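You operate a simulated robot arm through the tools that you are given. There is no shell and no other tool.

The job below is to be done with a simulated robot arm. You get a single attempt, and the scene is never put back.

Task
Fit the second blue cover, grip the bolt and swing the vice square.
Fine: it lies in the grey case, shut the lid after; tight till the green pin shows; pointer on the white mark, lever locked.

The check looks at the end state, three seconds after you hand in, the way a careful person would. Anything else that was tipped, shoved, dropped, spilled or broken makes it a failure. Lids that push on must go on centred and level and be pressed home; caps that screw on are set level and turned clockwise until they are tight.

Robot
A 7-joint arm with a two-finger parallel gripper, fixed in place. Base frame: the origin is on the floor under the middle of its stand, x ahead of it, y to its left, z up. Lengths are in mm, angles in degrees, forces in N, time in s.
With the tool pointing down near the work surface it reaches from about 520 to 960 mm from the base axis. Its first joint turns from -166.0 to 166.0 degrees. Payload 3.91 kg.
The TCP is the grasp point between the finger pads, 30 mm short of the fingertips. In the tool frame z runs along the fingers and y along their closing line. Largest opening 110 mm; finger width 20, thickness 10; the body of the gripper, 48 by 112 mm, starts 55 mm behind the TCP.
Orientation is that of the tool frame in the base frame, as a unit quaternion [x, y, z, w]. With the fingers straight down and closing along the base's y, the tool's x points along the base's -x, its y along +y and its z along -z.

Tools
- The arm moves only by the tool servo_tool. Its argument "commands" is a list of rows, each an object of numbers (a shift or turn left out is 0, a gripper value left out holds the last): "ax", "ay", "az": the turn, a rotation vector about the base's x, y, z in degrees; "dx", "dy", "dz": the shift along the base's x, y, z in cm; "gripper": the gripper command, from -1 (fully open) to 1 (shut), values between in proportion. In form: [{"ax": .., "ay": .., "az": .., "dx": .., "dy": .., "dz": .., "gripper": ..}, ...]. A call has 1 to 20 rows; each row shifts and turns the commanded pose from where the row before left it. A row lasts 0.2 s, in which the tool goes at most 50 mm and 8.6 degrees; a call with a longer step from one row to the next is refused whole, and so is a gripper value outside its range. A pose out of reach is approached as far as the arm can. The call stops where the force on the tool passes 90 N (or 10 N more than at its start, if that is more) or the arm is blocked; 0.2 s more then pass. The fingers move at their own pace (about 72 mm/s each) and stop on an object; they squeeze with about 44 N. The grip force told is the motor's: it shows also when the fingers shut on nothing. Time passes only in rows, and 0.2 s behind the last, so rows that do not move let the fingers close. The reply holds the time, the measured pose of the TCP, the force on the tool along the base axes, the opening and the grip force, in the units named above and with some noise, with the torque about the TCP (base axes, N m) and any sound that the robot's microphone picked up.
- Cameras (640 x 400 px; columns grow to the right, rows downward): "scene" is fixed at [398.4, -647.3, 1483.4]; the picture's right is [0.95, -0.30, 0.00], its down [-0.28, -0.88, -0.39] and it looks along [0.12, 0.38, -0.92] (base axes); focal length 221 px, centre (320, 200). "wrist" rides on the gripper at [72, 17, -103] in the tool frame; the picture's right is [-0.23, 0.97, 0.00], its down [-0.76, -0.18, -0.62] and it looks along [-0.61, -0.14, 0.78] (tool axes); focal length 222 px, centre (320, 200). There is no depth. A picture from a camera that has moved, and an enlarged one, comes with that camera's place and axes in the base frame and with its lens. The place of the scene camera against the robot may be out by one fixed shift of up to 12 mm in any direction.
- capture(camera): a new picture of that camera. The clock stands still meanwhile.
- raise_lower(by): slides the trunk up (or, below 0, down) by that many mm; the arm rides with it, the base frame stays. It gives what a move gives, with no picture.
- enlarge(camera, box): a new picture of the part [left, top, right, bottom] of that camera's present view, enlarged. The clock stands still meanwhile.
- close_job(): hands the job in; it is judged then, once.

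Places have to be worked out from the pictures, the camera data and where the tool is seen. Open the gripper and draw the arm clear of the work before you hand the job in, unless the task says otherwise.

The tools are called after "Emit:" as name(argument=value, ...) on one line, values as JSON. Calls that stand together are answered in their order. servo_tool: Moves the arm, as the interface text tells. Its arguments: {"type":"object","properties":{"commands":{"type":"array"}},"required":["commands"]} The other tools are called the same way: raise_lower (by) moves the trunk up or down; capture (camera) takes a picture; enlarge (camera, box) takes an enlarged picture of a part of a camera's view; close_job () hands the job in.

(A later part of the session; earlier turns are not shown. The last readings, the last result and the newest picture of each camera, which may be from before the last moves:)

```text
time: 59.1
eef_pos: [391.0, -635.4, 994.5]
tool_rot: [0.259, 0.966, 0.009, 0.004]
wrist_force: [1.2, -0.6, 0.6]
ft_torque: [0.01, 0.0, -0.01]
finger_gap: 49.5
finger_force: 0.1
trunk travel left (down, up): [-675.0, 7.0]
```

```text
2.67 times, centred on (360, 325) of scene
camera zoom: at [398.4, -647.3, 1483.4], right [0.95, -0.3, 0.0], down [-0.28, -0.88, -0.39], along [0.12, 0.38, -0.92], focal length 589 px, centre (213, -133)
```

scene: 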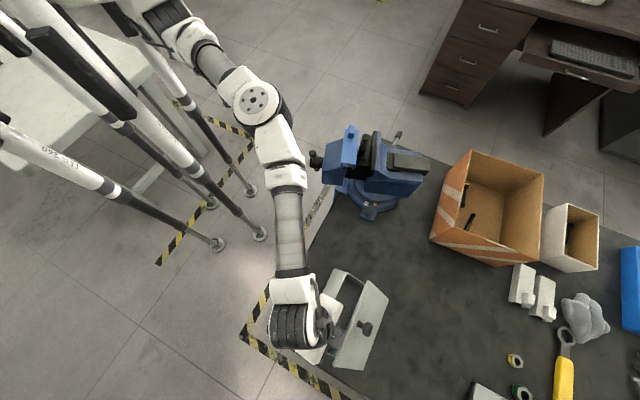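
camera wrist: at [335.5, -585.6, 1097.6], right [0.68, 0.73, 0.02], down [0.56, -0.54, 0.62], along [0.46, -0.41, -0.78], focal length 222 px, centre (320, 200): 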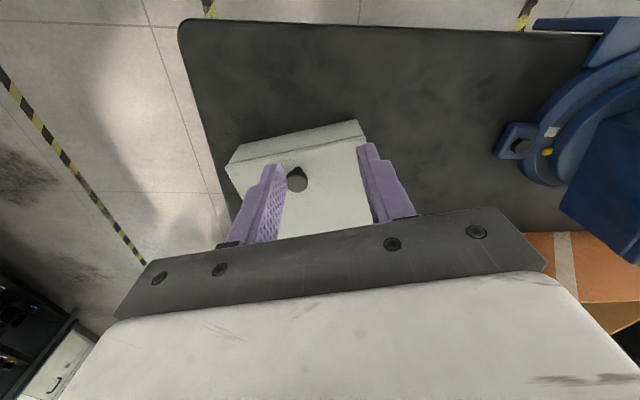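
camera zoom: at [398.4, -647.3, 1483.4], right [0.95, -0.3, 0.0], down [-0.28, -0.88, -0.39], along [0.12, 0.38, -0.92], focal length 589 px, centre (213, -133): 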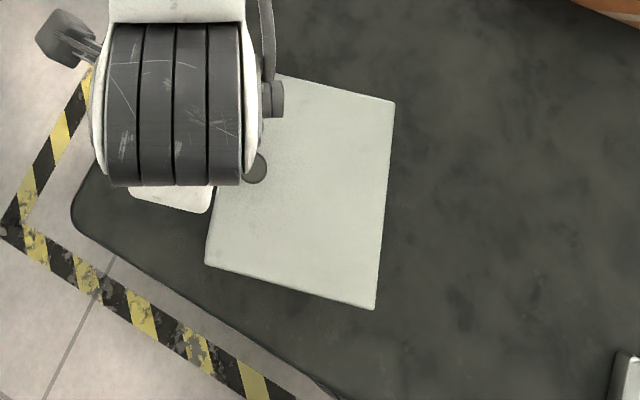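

The knob is near (418,-692). I move over it to refine before gripping.

Emit:
servo_tool(commands=[{"dx": 1.4, "dy": -2.85, "dz": -1.2}, {"dx": 1.35, "dy": -2.85, "dz": -1.2}, {"dz": -2.0}, {}])

Emit:
enlarge(camera="wrist", box=[220, 90, 440, 250])

```text
time: 60.1
eef_pos: [417.9, -693.3, 950.1]
tool_rot: [0.26, 0.965, 0.008, 0.003]
wrist_force: [0.5, -0.3, 1.0]
ft_torque: [0.03, 0.0, 0.01]
finger_gap: 49.6
finger_force: 0.1
trunk travel left (down, up): [-675.0, 7.0]
```

```text
2.50 times, centred on (330, 170) of wrist
camera zoom: at [363.1, -643.3, 1054.5], right [0.69, 0.73, 0.02], down [0.56, -0.54, 0.62], along [0.46, -0.42, -0.78], focal length 555 px, centre (295, 275)
```

zoom: 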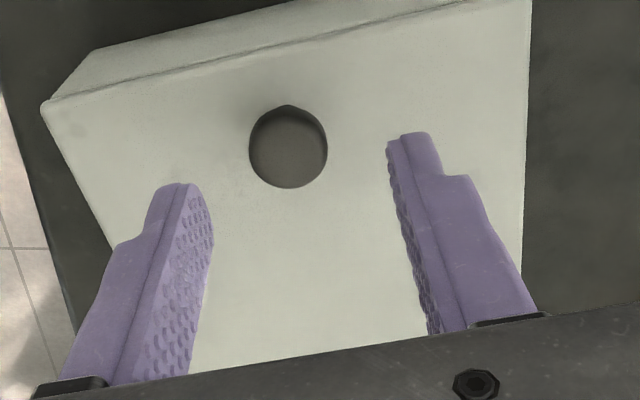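

The view matches the very first approach picture except for heading, so the knob is at (419.3,-694.8) and the case is turned by +15.3°. I grip the knob and slide/turn the case back to its first pose.

Emit:
servo_tool(commands=[{"dx": 0.14, "dy": -0.15, "dz": -1.5}, {"dz": -1.5}, {"dz": -1.3}, {}, {"gripper": 0.5}, {"gripper": 1}, {"gripper": 1}, {"gripper": 1}, {"gripper": 1}])

Emit:
servo_tool(commands=[{"dx": -0.31, "dy": 0.4, "az": -1.53}, {"dx": -0.31, "dy": 0.4, "az": -1.53}, {"dx": -0.31, "dy": 0.4, "az": -1.53}, {"dx": -0.31, "dy": 0.4, "az": -1.53}, {"dx": -0.31, "dy": 0.4, "az": -1.53}])

Emit:
capture(camera="wrist")

```text
time: 62.1
eef_pos: [417.5, -695.3, 908.1]
tool_rot: [0.26, 0.966, 0.009, 0.003]
wrist_force: [-5.0, -4.1, -0.3]
ft_torque: [-0.07, 0.22, -0.11]
finger_gap: 25.0
finger_force: 44.1
trunk travel left (down, up): [-675.0, 7.0]
```

```text
time: 63.3
eef_pos: [405.0, -674.9, 907.5]
tool_rot: [0.324, 0.946, 0.008, 0.004]
wrist_force: [3.6, -3.0, 1.8]
ft_torque: [-0.29, -0.29, 0.13]
finger_gap: 24.9
finger_force: 44.1
trunk travel left (down, up): [-675.0, 7.0]
```

```text
taken
camera wrist: at [357.2, -618.3, 1011.3], right [0.78, 0.63, 0.02], down [0.49, -0.61, 0.62], along [0.4, -0.47, -0.78], focal length 222 px, centre (320, 200)
```

wrist: 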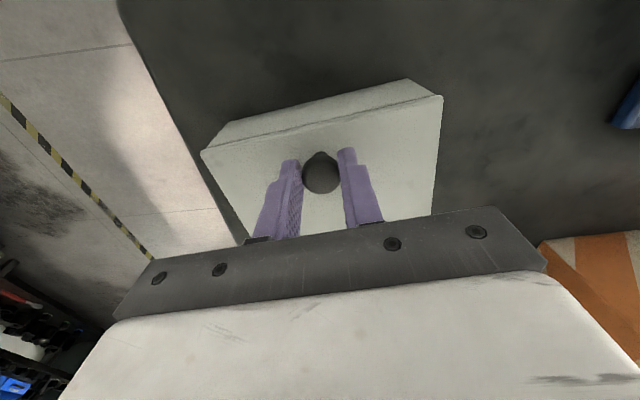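

The case follows the knob rigidly with about 5 N. I bring it to its original heading, but 35 mm nearer the robot than its original place (still well on the table) so that the lid can be opened wider; I will slide it back exactly at the end.

Emit:
servo_tool(commands=[{"dx": -0.42, "dy": 0.45, "az": -0.76}, {"dx": -0.42, "dy": 0.45, "az": -0.76}, {"dx": -0.42, "dy": 0.45, "az": -0.76}, {"dx": -0.42, "dy": 0.45, "az": -0.76}, {"dx": -0.42, "dy": 0.45, "az": -0.76}, {"dx": -0.42, "dy": 0.45, "az": -0.76}, {"dx": -0.42, "dy": 0.45, "az": -0.76}, {"dx": -0.42, "dy": 0.45, "az": -0.76}, {"dx": -0.42, "dy": 0.45, "az": -0.76}, {"dx": -0.42, "dy": 0.45, "az": -0.76}, {}])

Emit:
capture(camera="wrist")

Emit:
capture(camera="scene")

```text
time: 65.7
eef_pos: [363.3, -629.6, 907.6]
tool_rot: [0.384, 0.923, 0.007, 0.005]
wrist_force: [4.3, -5.7, 6.0]
ft_torque: [-0.14, -0.11, 0.05]
finger_gap: 25.1
finger_force: 44.3
trunk travel left (down, up): [-675.0, 7.0]
```

```text
taken
camera wrist: at [322.8, -566.9, 1011.0], right [0.85, 0.52, 0.02], down [0.4, -0.67, 0.62], along [0.34, -0.52, -0.78], focal length 222 px, centre (320, 200)
```

wrist: 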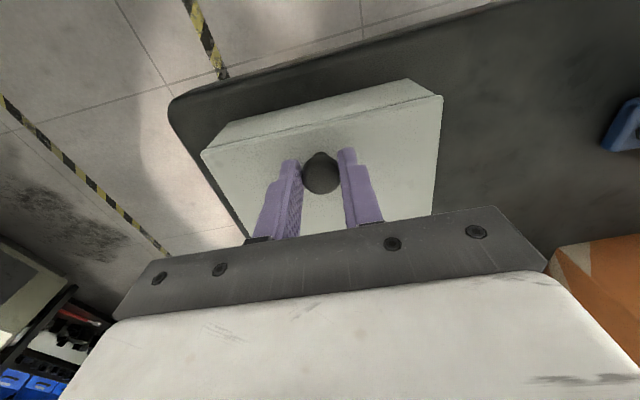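

```text
taken
```

scene: 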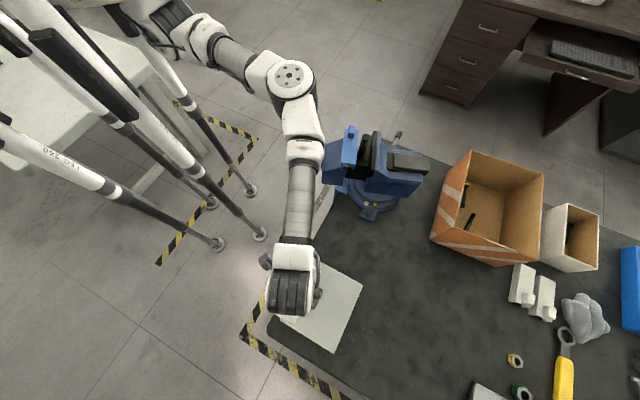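

The case is at the planned working spot. I open the fingers around the knob and swing the tool about it to 66° inclination for the opening grip.

Emit:
servo_tool(commands=[{"gripper": 0.4}, {"gripper": 0.2}, {"dx": -0.21, "dy": 0.21, "dz": 0.03, "ax": -5.89, "ay": -5.78}, {"dx": -0.21, "dy": 0.21, "dz": -0.07, "ax": -5.89, "ay": -5.78}, {"dx": -0.2, "dy": 0.2, "dz": -0.1, "ax": -5.89, "ay": -5.78}, {"dx": -0.18, "dy": 0.19, "dz": -0.15, "ax": -5.89, "ay": -5.78}, {"dx": -0.17, "dy": 0.17, "dz": -0.18, "ax": -5.89, "ay": -5.78}, {"dx": -0.15, "dy": 0.16, "dz": -0.2, "ax": -5.89, "ay": -5.78}, {"dx": -0.13, "dy": 0.13, "dz": -0.22, "ax": -5.89, "ay": -5.78}, {"dx": -0.1, "dy": 0.1, "dz": -0.25, "ax": -5.89, "ay": -5.78}, {}])

Emit:
enlarge(camera="wrist", box=[200, 40, 440, 200])

Emit:
enlarge(camera="scene", box=[260, 230, 420, 370])

```text
time: 68.1
eef_pos: [348.0, -616.7, 896.2]
tool_rot: [0.317, 0.775, -0.205, 0.507]
wrist_force: [-0.5, 0.6, -1.2]
ft_torque: [-0.01, -0.02, -0.01]
finger_gap: 44.1
finger_force: 0.0
trunk travel left (down, up): [-675.0, 7.0]
```

```text
2.50 times, centred on (320, 120) of wrist
camera zoom: at [273.1, -516.6, 871.7], right [0.75, 0.63, 0.21], down [-0.32, 0.06, 0.95], along [0.58, -0.77, 0.24], focal length 555 px, centre (320, 400)
```

zoom: 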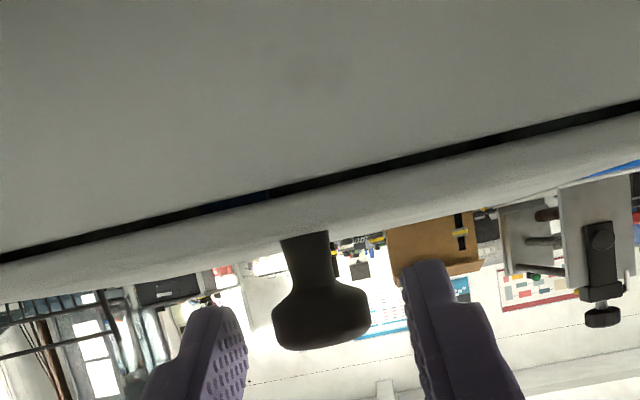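

```text
2.86 times, centred on (340, 300) of scene
camera zoom: at [398.4, -647.3, 1483.4], right [0.95, -0.3, 0.0], down [-0.28, -0.88, -0.39], along [0.12, 0.38, -0.92], focal length 631 px, centre (263, -86)
```

zoom: 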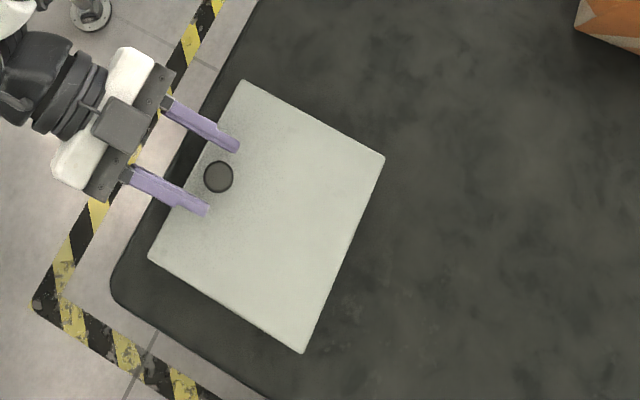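

The fingers straddle the knob evenly at 66°. I close on it.

Emit:
servo_tool(commands=[{"gripper": 0.6}, {"gripper": 1.0}, {"gripper": 1.0}, {"gripper": 1.0}, {}])

```text
time: 69.3
eef_pos: [348.0, -615.5, 895.7]
tool_rot: [0.318, 0.775, -0.206, 0.506]
wrist_force: [-0.4, 1.1, -0.5]
ft_torque: [-0.05, -0.07, 0.05]
finger_gap: 25.0
finger_force: 44.4
trunk travel left (down, up): [-675.0, 7.0]
```

Firm grip. I open the lid by rotating rigidly about the hinge, first 20°.

Emit:
servo_tool(commands=[{"dx": 0.22, "dy": -0.22, "dz": 1.25, "ax": 3.5, "ay": 3.57}, {"dx": 0.31, "dy": -0.3, "dz": 1.23, "ax": 3.5, "ay": 3.57}, {"dx": 0.37, "dy": -0.36, "dz": 1.18, "ax": 3.5, "ay": 3.57}, {"dx": 0.45, "dy": -0.44, "dz": 1.13, "ax": 3.5, "ay": 3.57}, {}])

Emit:
enlarge(camera="scene", box=[260, 230, 420, 370])

```text
time: 70.5
eef_pos: [362.8, -629.4, 944.5]
tool_rot: [0.348, 0.852, -0.147, 0.363]
wrist_force: [4.8, -4.7, 3.0]
ft_torque: [-0.67, -0.66, 0.03]
finger_gap: 24.9
finger_force: 43.6
trunk travel left (down, up): [-675.0, 7.0]
```

```text
2.86 times, centred on (340, 300) of scene
camera zoom: at [398.4, -647.3, 1483.4], right [0.95, -0.3, 0.0], down [-0.28, -0.88, -0.39], along [0.12, 0.38, -0.92], focal length 631 px, centre (263, -86)
```

zoom: 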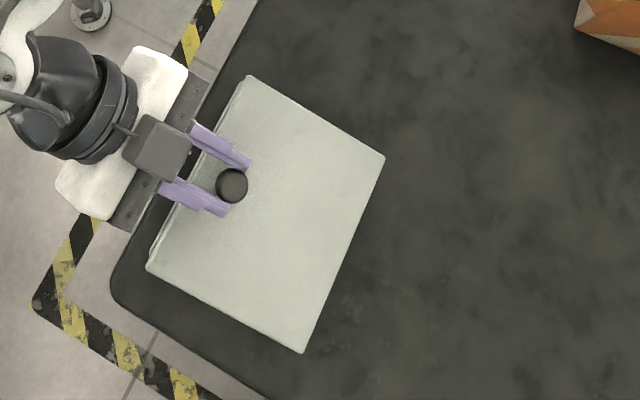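

Rear corners unmoved, small forces. I continue to about 40°.

Emit:
servo_tool(commands=[{"dx": 0.57, "dy": -0.56, "dz": 1.05, "ax": 3.5, "ay": 3.57}, {"dx": 0.61, "dy": -0.6, "dz": 0.98, "ax": 3.5, "ay": 3.57}, {"dx": 0.65, "dy": -0.64, "dz": 0.92, "ax": 3.5, "ay": 3.57}, {"dx": 0.7, "dy": -0.69, "dz": 0.84, "ax": 3.5, "ay": 3.57}, {}])

Emit:
enlarge(camera="scene", box=[260, 230, 420, 370])

```text
time: 71.7
eef_pos: [386.5, -652.8, 982.2]
tool_rot: [0.37, 0.901, -0.085, 0.21]
wrist_force: [3.6, -0.9, 6.7]
ft_torque: [-0.74, -0.67, 0.02]
finger_gap: 25.0
finger_force: 44.3
trunk travel left (down, up): [-675.0, 7.0]
```

```text
2.86 times, centred on (340, 300) of scene
camera zoom: at [398.4, -647.3, 1483.4], right [0.95, -0.3, 0.0], down [-0.28, -0.88, -0.39], along [0.12, 0.38, -0.92], focal length 631 px, centre (263, -86)
```

zoom: 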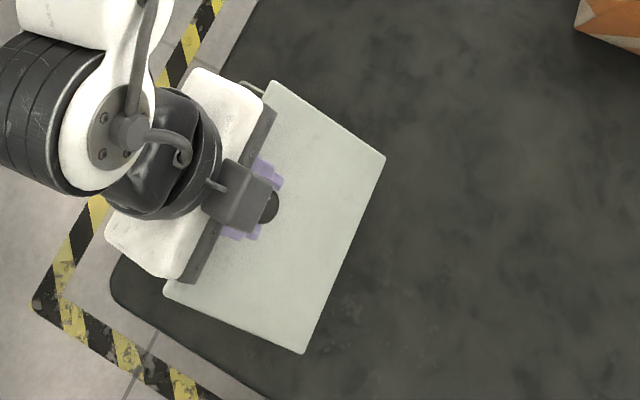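

I release and swing the open fingers round the knob to a flatter angle for the second stage.

Emit:
servo_tool(commands=[{}, {"gripper": 0.4}, {"gripper": 0.2}, {"dx": -0.16, "dy": 0.15, "dz": -0.12, "ax": -5.0, "ay": -5.12}, {"dx": -0.14, "dy": 0.14, "dz": -0.15, "ax": -5.0, "ay": -5.12}, {"dx": -0.13, "dy": 0.13, "dz": -0.17, "ax": -5.0, "ay": -5.12}, {"dx": -0.11, "dy": 0.1, "dz": -0.2, "ax": -5.0, "ay": -5.12}, {"dx": -0.1, "dy": 0.1, "dz": -0.21, "ax": -5.0, "ay": -5.12}, {}])

Emit:
capture(camera="wrist")

Emit:
enlarge(camera="scene", box=[260, 230, 420, 370])

```text
time: 73.7
eef_pos: [379.6, -647.9, 973.5]
tool_rot: [0.326, 0.793, -0.193, 0.477]
wrist_force: [0.0, -0.2, 0.9]
ft_torque: [0.0, 0.03, 0.01]
finger_gap: 43.9
finger_force: 0.1
trunk travel left (down, up): [-675.0, 7.0]
```

```text
taken
camera wrist: at [303.6, -547.8, 958.3], right [0.76, 0.62, 0.21], down [-0.27, 0.01, 0.96], along [0.6, -0.79, 0.17], focal length 222 px, centre (320, 200)
```

wrist: 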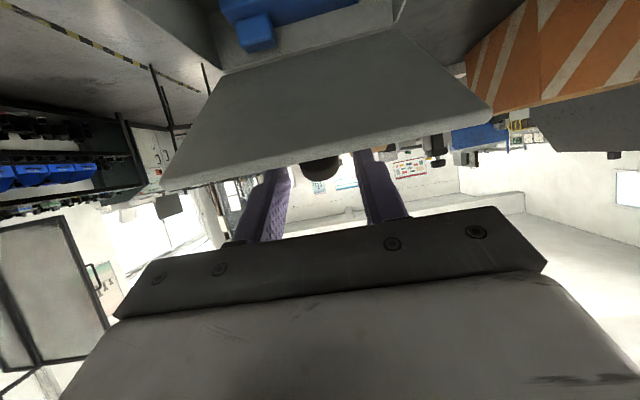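

```text
2.86 times, centred on (340, 300) of scene
camera zoom: at [398.4, -647.3, 1483.4], right [0.95, -0.3, 0.0], down [-0.28, -0.88, -0.39], along [0.12, 0.38, -0.92], focal length 631 px, centre (263, -86)
```

zoom: 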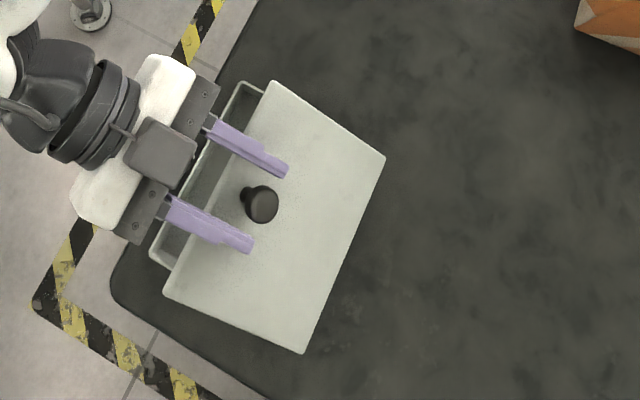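

The lid holds and the fingers straddle the knob. I grip and rotate the lid another 20°.

Emit:
servo_tool(commands=[{"gripper": 0.6}, {"gripper": 1.0}, {"gripper": 1.0}, {"gripper": 1.0}, {"dx": 0.69, "dy": -0.68, "dz": 0.83, "ax": 3.5, "ay": 3.57}, {"dx": 0.74, "dy": -0.73, "dz": 0.74, "ax": 3.5, "ay": 3.57}, {"dx": 0.79, "dy": -0.78, "dz": 0.64, "ax": 3.5, "ay": 3.57}, {"dx": 0.82, "dy": -0.8, "dz": 0.55, "ax": 3.5, "ay": 3.57}, {}])

Emit:
enlarge(camera="scene", box=[260, 230, 420, 370])

```text
time: 75.7
eef_pos: [409.4, -677.4, 1001.9]
tool_rot: [0.355, 0.864, -0.135, 0.332]
wrist_force: [-2.8, -7.7, 6.7]
ft_torque: [-0.96, -0.52, -0.17]
finger_gap: 24.9
finger_force: 44.0
trunk travel left (down, up): [-675.0, 7.0]
```

```text
2.86 times, centred on (340, 300) of scene
camera zoom: at [398.4, -647.3, 1483.4], right [0.95, -0.3, 0.0], down [-0.28, -0.88, -0.39], along [0.12, 0.38, -0.92], focal length 631 px, centre (263, -86)
```

zoom: 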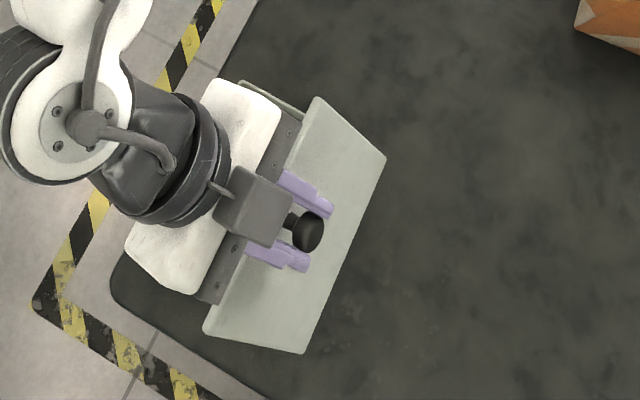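

Still clean at about 58° and the case hasn't moved. I continue through the next 20°.

Emit:
servo_tool(commands=[{"dx": 0.84, "dy": -0.83, "dz": 0.48, "ax": 3.5, "ay": 3.57}, {"dx": 0.87, "dy": -0.86, "dz": 0.36, "ax": 3.5, "ay": 3.57}, {"dx": 0.9, "dy": -0.88, "dz": 0.24, "ax": 3.5, "ay": 3.57}, {"dx": 0.91, "dy": -0.89, "dz": 0.13, "ax": 3.5, "ay": 3.57}, {}])

Emit:
enlarge(camera="scene", box=[260, 230, 420, 370])

```text
time: 76.9
eef_pos: [446.6, -712.1, 1013.3]
tool_rot: [0.373, 0.908, -0.071, 0.177]
wrist_force: [-1.5, -6.0, 4.8]
ft_torque: [-0.58, -0.22, 0.01]
finger_gap: 25.2
finger_force: 43.7
trunk travel left (down, up): [-675.0, 7.0]
```

```text
2.86 times, centred on (340, 300) of scene
camera zoom: at [398.4, -647.3, 1483.4], right [0.95, -0.3, 0.0], down [-0.28, -0.88, -0.39], along [0.12, 0.38, -0.92], focal length 631 px, centre (263, -86)
```

zoom: 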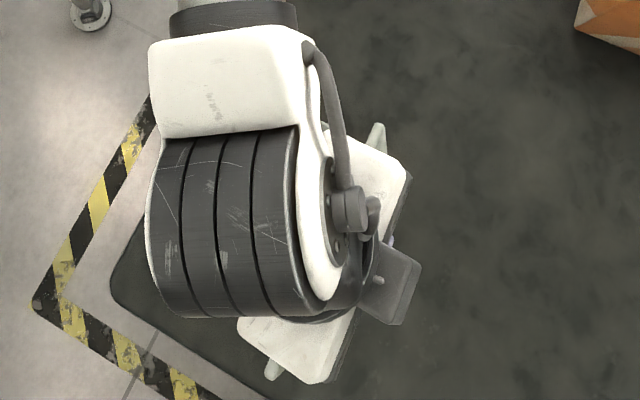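

At about 78° with φ≈-22°. I take two more 5° steps, one call each row-pair, watching for reach.

Emit:
servo_tool(commands=[{"dx": 0.91, "dy": -0.89, "dz": 0.03, "ax": 3.5, "ay": 3.57}, {}])

Emit:
servo_tool(commands=[{"dx": 0.91, "dy": -0.89, "dz": -0.07, "ax": 3.2, "ay": 3.3}, {}])

Emit:
enlarge(camera="scene", box=[260, 230, 420, 370])

```text
time: 77.5
eef_pos: [455.5, -720.6, 1012.4]
tool_rot: [0.376, 0.915, -0.054, 0.136]
wrist_force: [2.2, -2.5, 1.7]
ft_torque: [-0.32, -0.2, 0.07]
finger_gap: 24.6
finger_force: 43.6
trunk travel left (down, up): [-675.0, 7.0]
```

```text
time: 78.1
eef_pos: [460.4, -725.7, 1012.0]
tool_rot: [0.38, 0.919, -0.041, 0.098]
wrist_force: [1.4, -2.5, 1.1]
ft_torque: [-0.47, -0.01, -0.16]
finger_gap: 25.0
finger_force: 44.3
out of reach, approached as far as the arm can: row 1
trunk travel left (down, up): [-675.0, 7.0]
```

```text
2.86 times, centred on (340, 300) of scene
camera zoom: at [398.4, -647.3, 1483.4], right [0.95, -0.3, 0.0], down [-0.28, -0.88, -0.39], along [0.12, 0.38, -0.92], focal length 631 px, centre (263, -86)
```

zoom: 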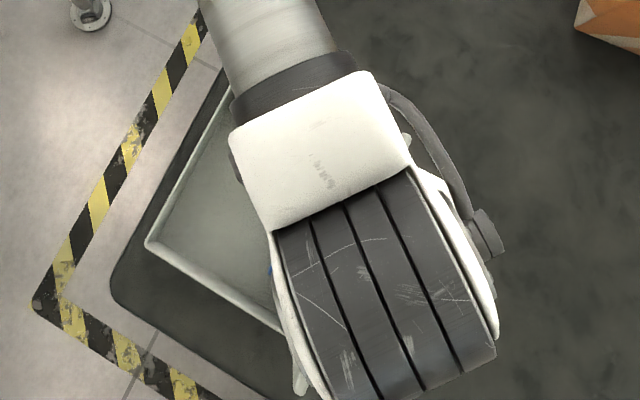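

The lid is at about 86° and everything is steady. I release the knob and withdraw straight along the fingers, then back toward the robot to look into the case.

Emit:
servo_tool(commands=[{}, {"gripper": 0.4}, {"gripper": 0.2}, {"dx": -0.3, "dy": 0.3, "dz": 1.95}, {"dx": -0.35, "dy": 0.35, "dz": 1.95}, {"dx": -0.6, "dy": 0.6, "dz": 1.9}, {"dx": -1.5, "dy": 1.5, "dz": 1.0, "ax": -2.0, "ay": -2.0}, {"dx": -2.5, "dy": 2.5, "ax": -2.0, "ay": -2.0}, {"dx": -2.5, "dy": 2.5, "ax": -2.0, "ay": -2.0}, {"dx": -1.5, "dy": 1.5}, {}])

Emit:
capture(camera="wrist")

Emit:
enlarge(camera="scene", box=[260, 230, 420, 370])

```text
time: 80.5
eef_pos: [370.6, -632.4, 1079.3]
tool_rot: [0.374, 0.909, -0.069, 0.168]
wrist_force: [0.4, -0.1, -0.3]
ft_torque: [0.03, -0.01, -0.01]
finger_gap: 44.0
finger_force: 0.0
trunk travel left (down, up): [-675.0, 7.0]
```

```text
taken
camera wrist: at [309.2, -545.7, 1150.9], right [0.84, 0.54, 0.08], down [0.22, -0.47, 0.85], along [0.5, -0.69, -0.51], focal length 222 px, centre (320, 200)
```

wrist: 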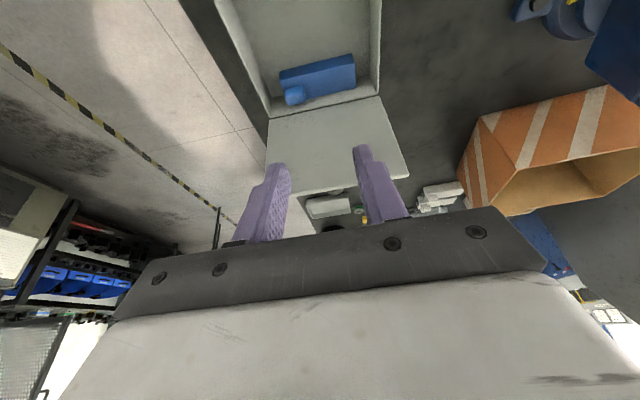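

```text
2.86 times, centred on (340, 300) of scene
camera zoom: at [398.4, -647.3, 1483.4], right [0.95, -0.3, 0.0], down [-0.28, -0.88, -0.39], along [0.12, 0.38, -0.92], focal length 631 px, centre (263, -86)
```

zoom: 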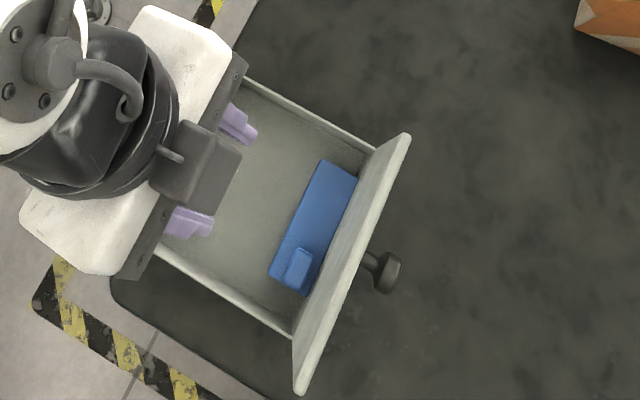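

The lid stands nearly upright and the nub is at about (407,-719). I go to the pre-grasp pose 90 mm back along the tool axis and verify.

Emit:
servo_tool(commands=[{"dx": 0.15, "dy": -1.41, "dz": -3.15, "gripper": 0.12}, {"dx": 0.15, "dy": -1.41, "dz": -3.15}, {"dx": 0.15, "dy": -1.41, "dz": -3.15}, {"dx": 0.15, "dy": -1.41, "dz": -3.15}, {}])

Emit:
enlarge(camera="wrist", box=[230, 60, 430, 190])

Emit:
enlarge(camera="scene", box=[260, 230, 420, 370])

```text
time: 81.7
eef_pos: [376.3, -687.0, 951.6]
tool_rot: [0.374, 0.91, -0.069, 0.168]
wrist_force: [-0.5, -0.6, 0.0]
ft_torque: [0.01, 0.03, -0.01]
finger_gap: 48.4
finger_force: 0.0
trunk travel left (down, up): [-675.0, 7.0]
```

```text
3.08 times, centred on (330, 125) of wrist
camera zoom: at [315.3, -601.8, 1021.7], right [0.84, 0.54, 0.08], down [0.22, -0.47, 0.85], along [0.5, -0.7, -0.51], focal length 684 px, centre (289, 431)
```

zoom: 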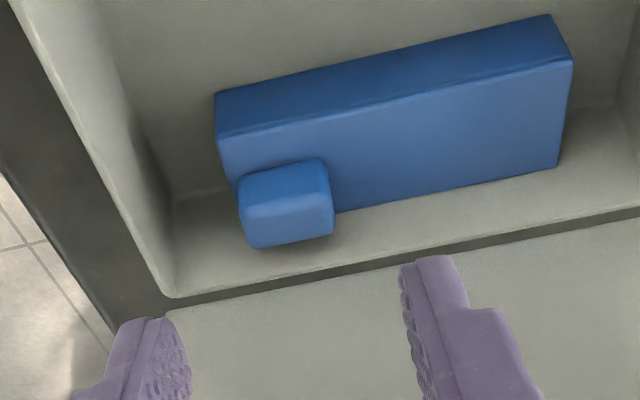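

```text
2.86 times, centred on (340, 300) of scene
camera zoom: at [398.4, -647.3, 1483.4], right [0.95, -0.3, 0.0], down [-0.28, -0.88, -0.39], along [0.12, 0.38, -0.92], focal length 631 px, centre (263, -86)
```

zoom: 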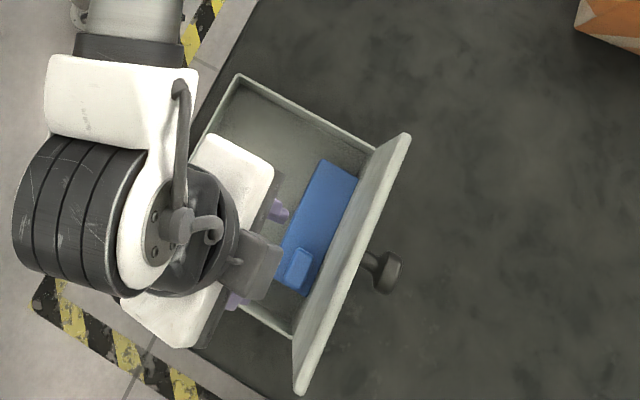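

The tool axis lines up with the nub sideways and there is clear space between tool and lid. I advance 55 mm and look again.

Emit:
servo_tool(commands=[{"dx": 0.46, "dy": -0.46, "dz": -1.7}, {"dx": 0.46, "dy": -0.46, "dz": -1.7}, {"dx": 0.46, "dy": -0.46, "dz": -1.7}, {}])

Emit:
enlarge(camera="wrist", box=[230, 60, 430, 190])

Emit:
enlarge(camera="scene", box=[260, 230, 420, 370])

```text
time: 82.7
eef_pos: [390.0, -700.9, 901.3]
tool_rot: [0.374, 0.91, -0.069, 0.168]
wrist_force: [-0.4, -0.1, 0.8]
ft_torque: [0.03, 0.0, 0.01]
finger_gap: 48.2
finger_force: 0.1
trunk travel left (down, up): [-675.0, 7.0]
```

```text
3.08 times, centred on (330, 125) of wrist
camera zoom: at [328.2, -616.0, 972.9], right [0.84, 0.54, 0.08], down [0.22, -0.47, 0.85], along [0.5, -0.7, -0.51], focal length 684 px, centre (289, 431)
```

zoom: 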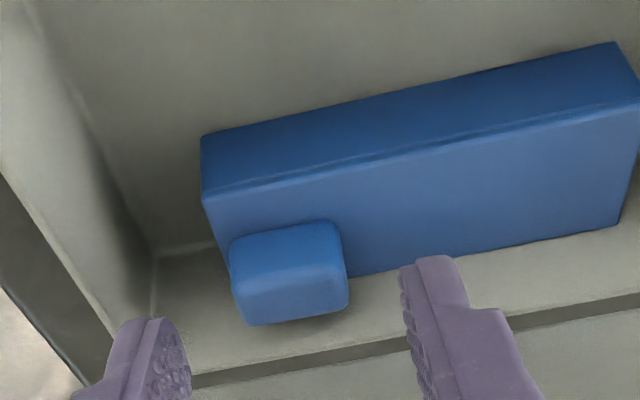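

```text
2.86 times, centred on (340, 300) of scene
camera zoom: at [398.4, -647.3, 1483.4], right [0.95, -0.3, 0.0], down [-0.28, -0.88, -0.39], along [0.12, 0.38, -0.92], focal length 631 px, centre (263, -86)
```

zoom: 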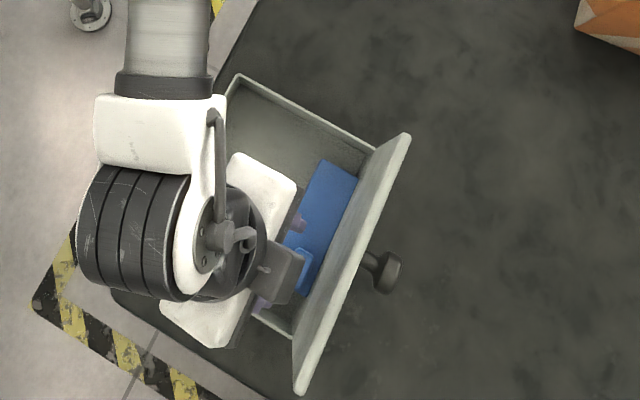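

Triangulating the two views gives the nub centre at (409,-722) with its top at z≈853 and the cover's top at z≈842. I finish the descent (tips at ~846) and close on the nub.

Emit:
servo_tool(commands=[{"dx": 0.57, "dy": -0.7, "dz": -1.36}, {"dx": 0.57, "dy": -0.69, "dz": -1.36}, {}, {"gripper": 0.4}, {"gripper": 1.0}, {"gripper": 1.0}, {"gripper": 1.0}])

Emit:
enlarge(camera="wrist", box=[230, 60, 430, 190])

Emit:
enlarge(camera="scene", box=[260, 230, 420, 370])

```text
time: 84.3
eef_pos: [401.6, -716.4, 875.2]
tool_rot: [0.374, 0.91, -0.069, 0.167]
wrist_force: [-0.3, 0.0, 0.6]
ft_torque: [-0.03, 0.03, 0.0]
finger_gap: 28.9
finger_force: 44.0
trunk travel left (down, up): [-675.0, 7.0]
```

```text
3.08 times, centred on (330, 125) of wrist
camera zoom: at [340.3, -630.7, 946.0], right [0.84, 0.54, 0.08], down [0.22, -0.47, 0.85], along [0.5, -0.69, -0.52], focal length 684 px, centre (289, 431)
```

zoom: 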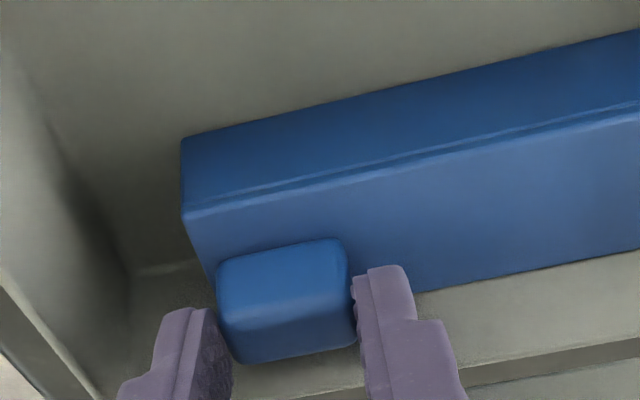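

```text
2.86 times, centred on (340, 300) of scene
camera zoom: at [398.4, -647.3, 1483.4], right [0.95, -0.3, 0.0], down [-0.28, -0.88, -0.39], along [0.12, 0.38, -0.92], focal length 631 px, centre (263, -86)
```

zoom: 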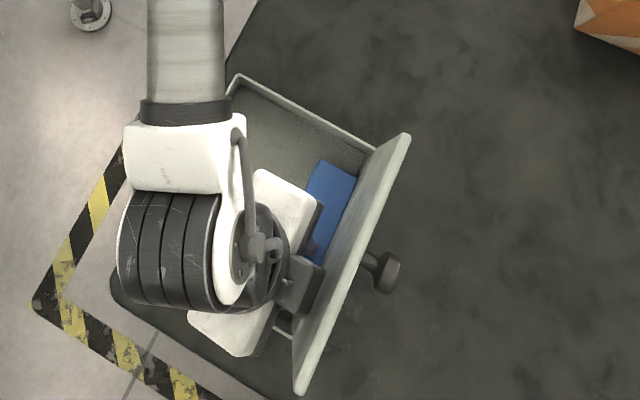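

The nub is gripped at 28.9 mm. I lift it 12 mm and check that the cover comes along level.

Emit:
servo_tool(commands=[{"dz": 0.4, "dx": -0.1, "dy": 0.1}, {"dz": 0.4, "dx": -0.1, "dy": 0.1}, {"dz": 0.4, "dx": -0.1, "dy": 0.1}, {}])

Emit:
capture(camera="wrist")

```text
time: 85.3
eef_pos: [398.5, -712.8, 887.4]
tool_rot: [0.374, 0.91, -0.069, 0.167]
wrist_force: [0.2, -0.2, -0.4]
ft_torque: [-0.01, -0.01, 0.0]
finger_gap: 28.8
finger_force: 44.5
trunk travel left (down, up): [-675.0, 7.0]
```

```text
taken
camera wrist: at [337.6, -627.5, 958.2], right [0.84, 0.54, 0.08], down [0.22, -0.47, 0.85], along [0.5, -0.69, -0.52], focal length 222 px, centre (320, 200)
```

wrist: 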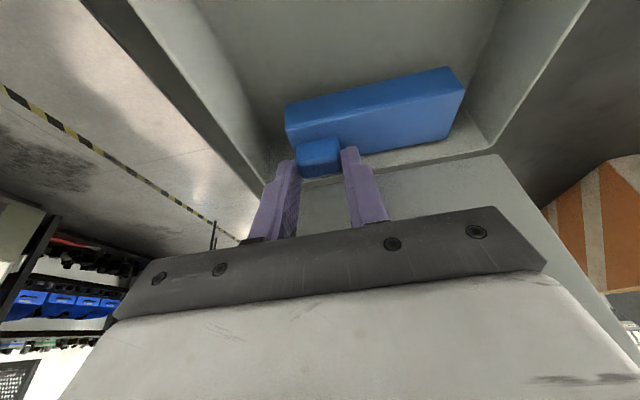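

The cover rises with the gripper, unchanged in the view and light. I take it up and out along the tool axis.

Emit:
servo_tool(commands=[{"dz": 1.9, "dx": -0.5, "dy": 0.5}, {"dz": 1.9, "dx": -0.5, "dy": 0.5}, {"dz": 1.9, "dx": -0.5, "dy": 0.5}, {"dz": 2.2, "dx": -0.6, "dy": 0.6}, {"dz": 2.2, "dx": -0.6, "dy": 0.6}, {"dz": 2.2, "dx": -0.6, "dy": 0.6}, {"dz": 2.2, "dx": -0.6, "dy": 0.6}, {"dz": 2.2, "dx": -0.6, "dy": 0.6}, {}])

Emit:
capture(camera="wrist")

Emit:
capture(camera="scene")

```text
time: 87.3
eef_pos: [353.4, -665.5, 1056.2]
tool_rot: [0.375, 0.909, -0.068, 0.168]
wrist_force: [-0.5, 0.0, -1.5]
ft_torque: [-0.02, 0.04, 0.0]
finger_gap: 29.2
finger_force: 43.5
trunk travel left (down, up): [-675.0, 7.0]
```

```text
taken
camera wrist: at [290.9, -581.4, 1126.5], right [0.84, 0.54, 0.08], down [0.22, -0.47, 0.85], along [0.5, -0.69, -0.52], focal length 222 px, centre (320, 200)
```

wrist: 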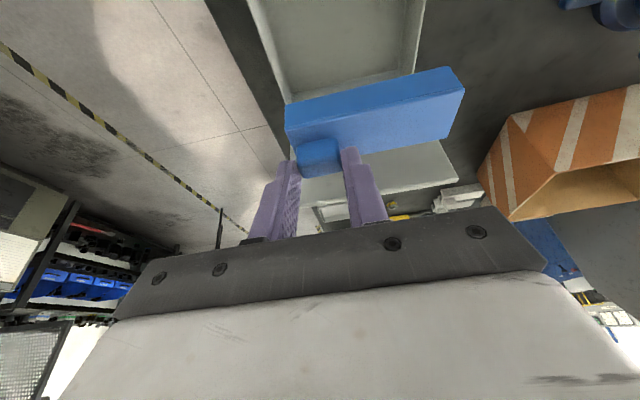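

```text
taken
```

scene: 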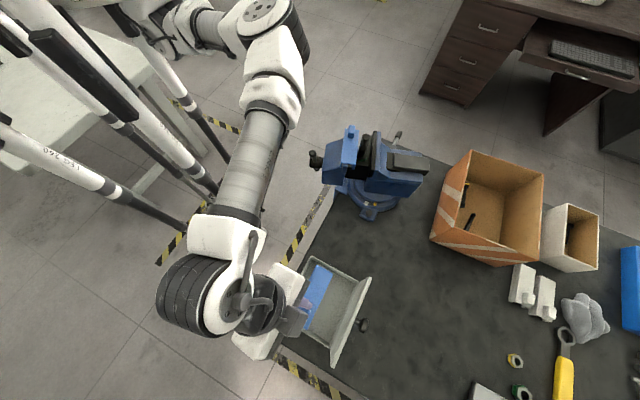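

The cover is out of the case, held level with the tool tilted 21°. Before carrying it over I study the fixed jaw's near end and height with enlarged scene views.

Emit:
enlarge(camera="scene", box=[345, 125, 405, 165])

Emit:
enlarge(camera="scene", box=[340, 150, 410, 195])

```text
10.00 times, centred on (375, 145) of scene
camera zoom: at [398.4, -647.3, 1483.4], right [0.95, -0.3, 0.0], down [-0.28, -0.88, -0.39], along [0.12, 0.38, -0.92], focal length 2208 px, centre (-230, 750)
```

zoom: 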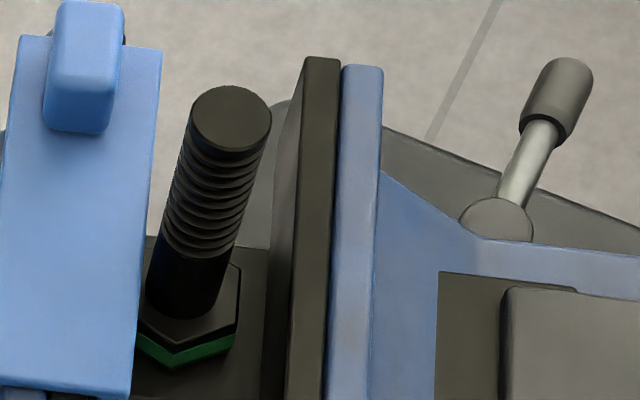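

```text
8.89 times, centred on (375, 172) of scene
camera zoom: at [398.4, -647.3, 1483.4], right [0.95, -0.3, 0.0], down [-0.28, -0.88, -0.39], along [0.12, 0.38, -0.92], focal length 1963 px, centre (-169, 444)
```

zoom: 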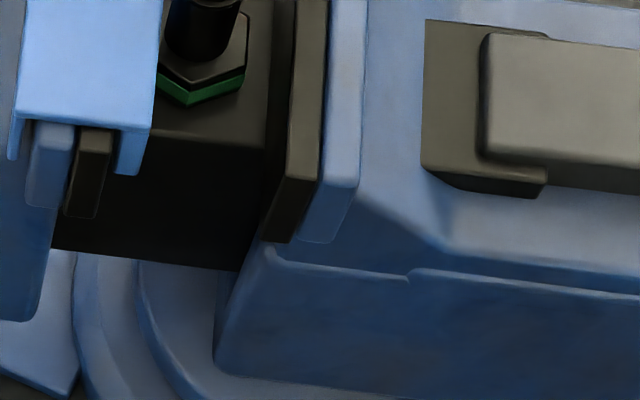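

The jaw lip (black + blue plate, ~20 mm thick) runs at 65.4° with its top at z≈1012, from about (612,-418) to (660,-314); the bolt axis is about 33 mm in front of it, rising to z≈1055. I raise the cover well above that and carry it over, turning +20°.

Emit:
servo_tool(commands=[{"dz": 3.5}, {"dz": 3.5}, {"dz": 3.4}, {"dx": 1.86, "dy": 1.93, "az": 1.45}, {"dx": 1.86, "dy": 1.93, "az": 1.45}, {"dx": 1.86, "dy": 1.93, "az": 1.45}, {"dx": 1.86, "dy": 1.93, "az": 1.45}, {"dx": 1.86, "dy": 1.93, "az": 1.45}, {"dx": 1.86, "dy": 1.93, "az": 1.45}, {"dx": 1.86, "dy": 1.93, "az": 1.45}, {"dx": 1.86, "dy": 1.93, "az": 1.45}, {"dx": 1.86, "dy": 1.93, "az": 1.45}, {"dx": 1.86, "dy": 1.93, "az": 1.45}, {"dx": 1.86, "dy": 1.93, "az": 1.45}, {"dx": 1.86, "dy": 1.93, "az": 1.45}, {"dx": 1.86, "dy": 1.93, "az": 1.45}, {"dx": 1.76, "dy": 1.93, "az": 1.35}, {}])

Emit:
capture(camera="wrist")

Emit:
enlarge(camera="scene", box=[300, 90, 460, 230])

```text
time: 91.1
eef_pos: [611.3, -399.0, 1157.4]
tool_rot: [0.209, 0.961, -0.038, 0.176]
wrist_force: [-0.6, 0.2, -0.7]
ft_torque: [-0.04, 0.02, 0.01]
finger_gap: 28.9
finger_force: 44.1
trunk travel left (down, up): [-675.0, 7.0]
```

```text
taken
camera wrist: at [525.4, -339.6, 1228.6], right [0.6, 0.8, 0.08], down [0.37, -0.37, 0.85], along [0.71, -0.48, -0.52], focal length 222 px, centre (320, 200)
```

wrist: 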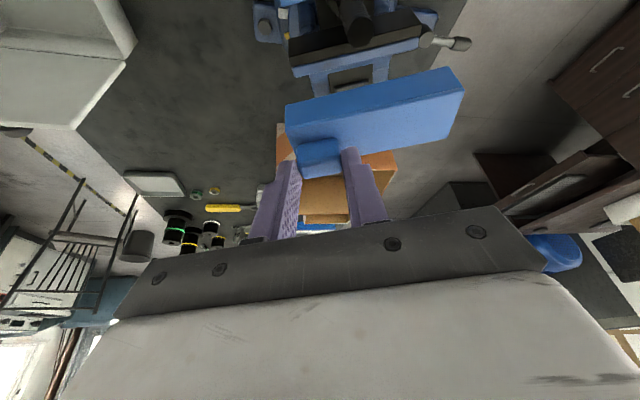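

```text
2.86 times, centred on (380, 160) of scene
camera zoom: at [398.4, -647.3, 1483.4], right [0.95, -0.3, 0.0], down [-0.28, -0.88, -0.39], along [0.12, 0.38, -0.92], focal length 631 px, centre (149, 314)
```

zoom: 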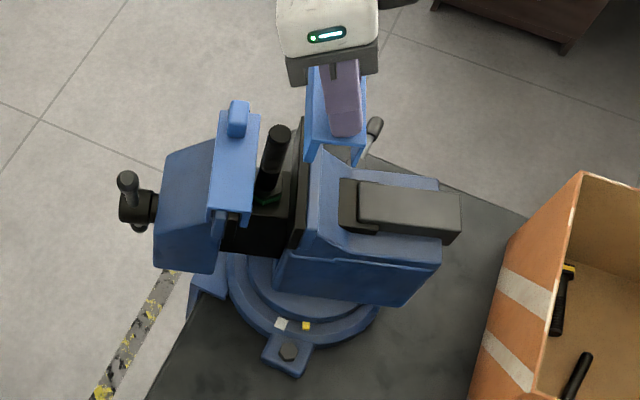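

The cover hovers over the vice, aligned with the jaw direction. I enlarge the wrist view to measure jaw, bolt and cover relative to each other.

Emit:
enlarge(camera="wrist", box=[240, 0, 480, 180])

Emit:
enlarge(camera="wrist", box=[240, 0, 460, 90])

```text
2.22 times, centred on (360, 90) of wrist
camera zoom: at [525.4, -339.6, 1228.6], right [0.6, 0.8, 0.08], down [0.37, -0.37, 0.85], along [0.71, -0.48, -0.52], focal length 494 px, centre (231, 444)
```

zoom: 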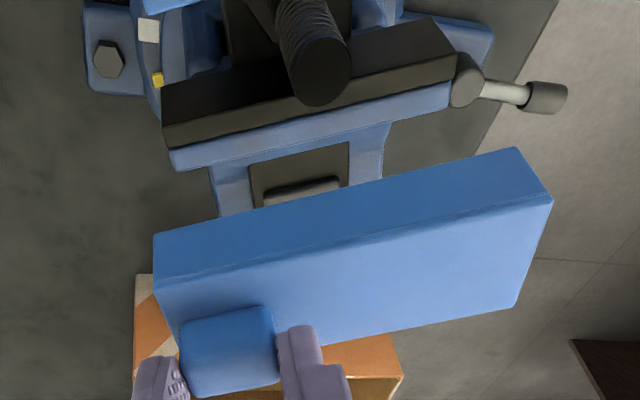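

```text
2.91 times, centred on (350, 45) of wrist
camera zoom: at [525.4, -339.6, 1228.6], right [0.6, 0.8, 0.08], down [0.37, -0.37, 0.85], along [0.71, -0.48, -0.52], focal length 646 px, centre (233, 651)
```

zoom: 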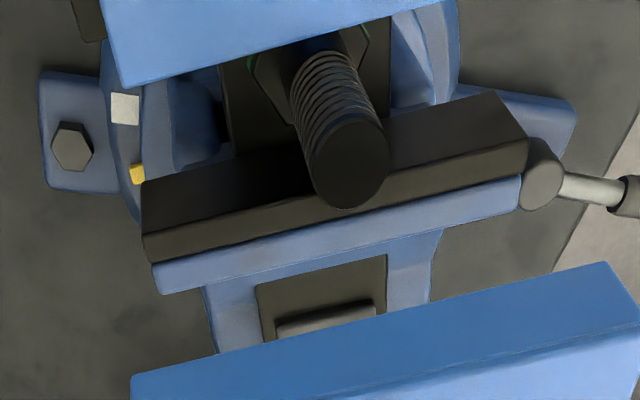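

The cover's long side is parallel to the jaw within about 1°. To fix its lateral position I also zoom the scene camera on the held cover over the jaw.

Emit:
enlarge(camera="scene", box=[355, 100, 415, 150])

```text
8.00 times, centred on (385, 125) of scene
camera zoom: at [398.4, -647.3, 1483.4], right [0.95, -0.3, 0.0], down [-0.28, -0.88, -0.39], along [0.12, 0.38, -0.92], focal length 1767 px, centre (-200, 800)
```

zoom: 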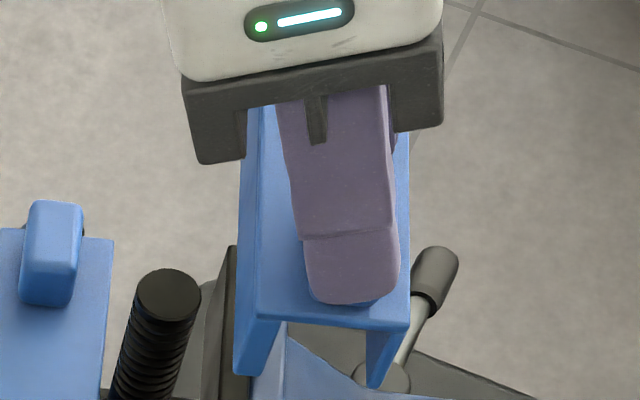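

The scene camera looks straight at the cover's open end, so I can align the channel over the lip visually. I shift 2 mm away from the bolt and lower 30 mm, then compare again.

Emit:
servo_tool(commands=[{"dx": 0.18, "dy": -0.08, "dz": -1.0}, {"dz": -1.0}, {"dz": -1.0}, {}])

Emit:
enlarge(camera="scene", box=[350, 115, 410, 165])

Emit:
enlarge(camera="wrist", box=[240, 0, 480, 180])

```text
time: 92.1
eef_pos: [614.8, -399.1, 1128.2]
tool_rot: [0.209, 0.961, -0.038, 0.177]
wrist_force: [0.6, 0.9, -0.8]
ft_torque: [-0.01, 0.0, 0.01]
finger_gap: 28.6
finger_force: 44.1
trunk travel left (down, up): [-675.0, 7.0]
```

```text
8.00 times, centred on (380, 140) of scene
camera zoom: at [398.4, -647.3, 1483.4], right [0.95, -0.3, 0.0], down [-0.28, -0.88, -0.39], along [0.12, 0.38, -0.92], focal length 1767 px, centre (-160, 680)
```

zoom: 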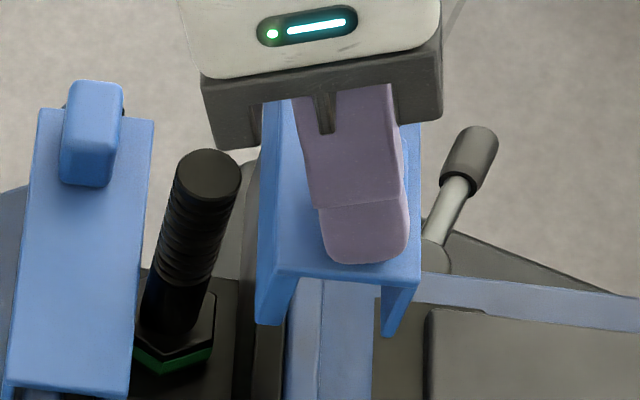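

```text
2.22 times, centred on (360, 90) of wrist
camera zoom: at [526.4, -341.2, 1198.6], right [0.6, 0.8, 0.08], down [0.37, -0.37, 0.85], along [0.71, -0.48, -0.51], focal length 494 px, centre (231, 444)
```

zoom: 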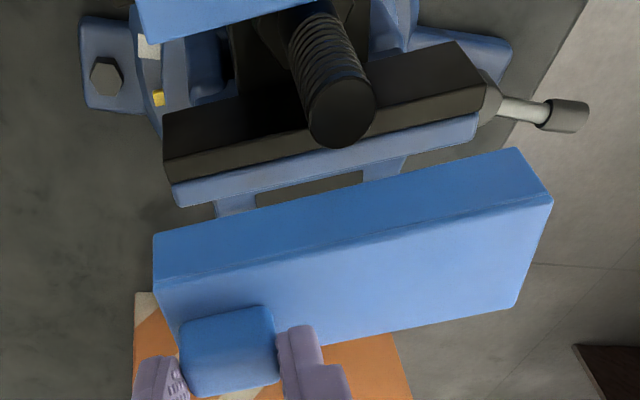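

There is about 6 mm between the cover and the bolt. I descend another 30 mm and compare the leg ends with the lip's near end in the scene view.

Emit:
servo_tool(commands=[{"dz": -1.0}, {"dz": -1.0}, {"dz": -1.0}, {}])

Emit:
enlarge(camera="scene", box=[350, 135, 410, 185])

Emit:
enlarge(camera="wrist", box=[240, 0, 480, 180])

```text
time: 93.1
eef_pos: [613.9, -398.5, 1097.0]
tool_rot: [0.209, 0.961, -0.038, 0.177]
wrist_force: [0.0, 0.0, -0.6]
ft_torque: [0.0, 0.0, -0.02]
finger_gap: 29.1
finger_force: 43.7
trunk travel left (down, up): [-675.0, 7.0]
```

```text
8.00 times, centred on (380, 160) of scene
camera zoom: at [398.4, -647.3, 1483.4], right [0.95, -0.3, 0.0], down [-0.28, -0.88, -0.39], along [0.12, 0.38, -0.92], focal length 1767 px, centre (-160, 520)
```

zoom: 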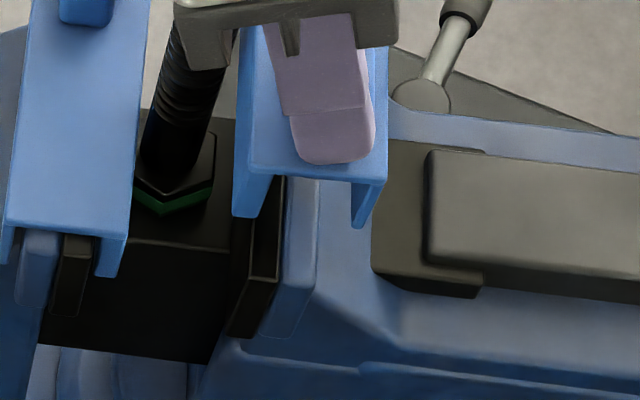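

```text
2.22 times, centred on (360, 90) of wrist
camera zoom: at [526.9, -339.1, 1168.7], right [0.6, 0.8, 0.08], down [0.37, -0.36, 0.85], along [0.71, -0.48, -0.51], focal length 494 px, centre (231, 444)
```

zoom: 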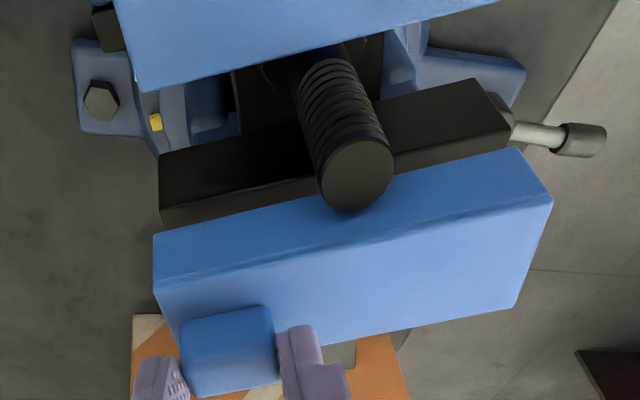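

Re-measuring with the known nub length shows the cover's top is 42 mm below the TCP, so its bottom is at about z≈1033, and the channel (~29 mm inside) is centred over the ~20 mm lip with a few millimetres to spare on both sides. I lower another 17 mm and check just above the lip.

Emit:
servo_tool(commands=[{"dz": -0.9}, {"dz": -0.8}, {}])

Emit:
enlarge(camera="scene", box=[355, 140, 405, 180])

Emit:
enlarge(camera="wrist", box=[240, 0, 480, 180])

```text
time: 93.9
eef_pos: [614.4, -397.7, 1081.6]
tool_rot: [0.209, 0.961, -0.039, 0.177]
wrist_force: [-0.2, 0.5, -1.9]
ft_torque: [-0.04, -0.01, -0.03]
finger_gap: 28.8
finger_force: 44.0
trunk travel left (down, up): [-675.0, 7.0]
```

```text
10.00 times, centred on (380, 160) of scene
camera zoom: at [398.4, -647.3, 1483.4], right [0.95, -0.3, 0.0], down [-0.28, -0.88, -0.39], along [0.12, 0.38, -0.92], focal length 2208 px, centre (-280, 600)
```

zoom: 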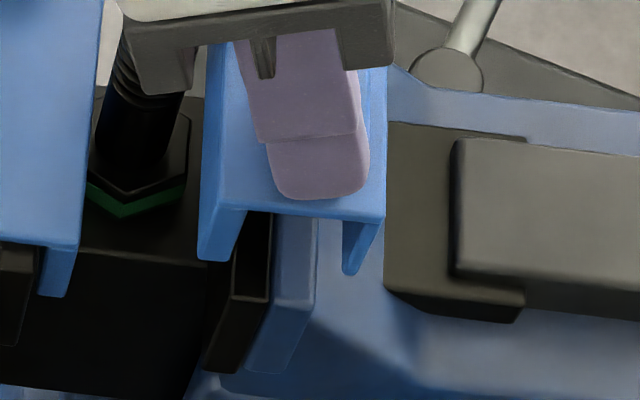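

```text
2.22 times, centred on (360, 90) of wrist
camera zoom: at [527.1, -339.6, 1152.1], right [0.6, 0.8, 0.08], down [0.37, -0.37, 0.85], along [0.71, -0.48, -0.51], focal length 494 px, centre (231, 444)
```

zoom: 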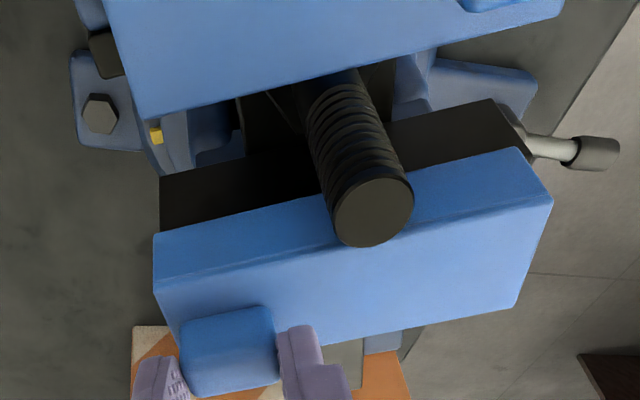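

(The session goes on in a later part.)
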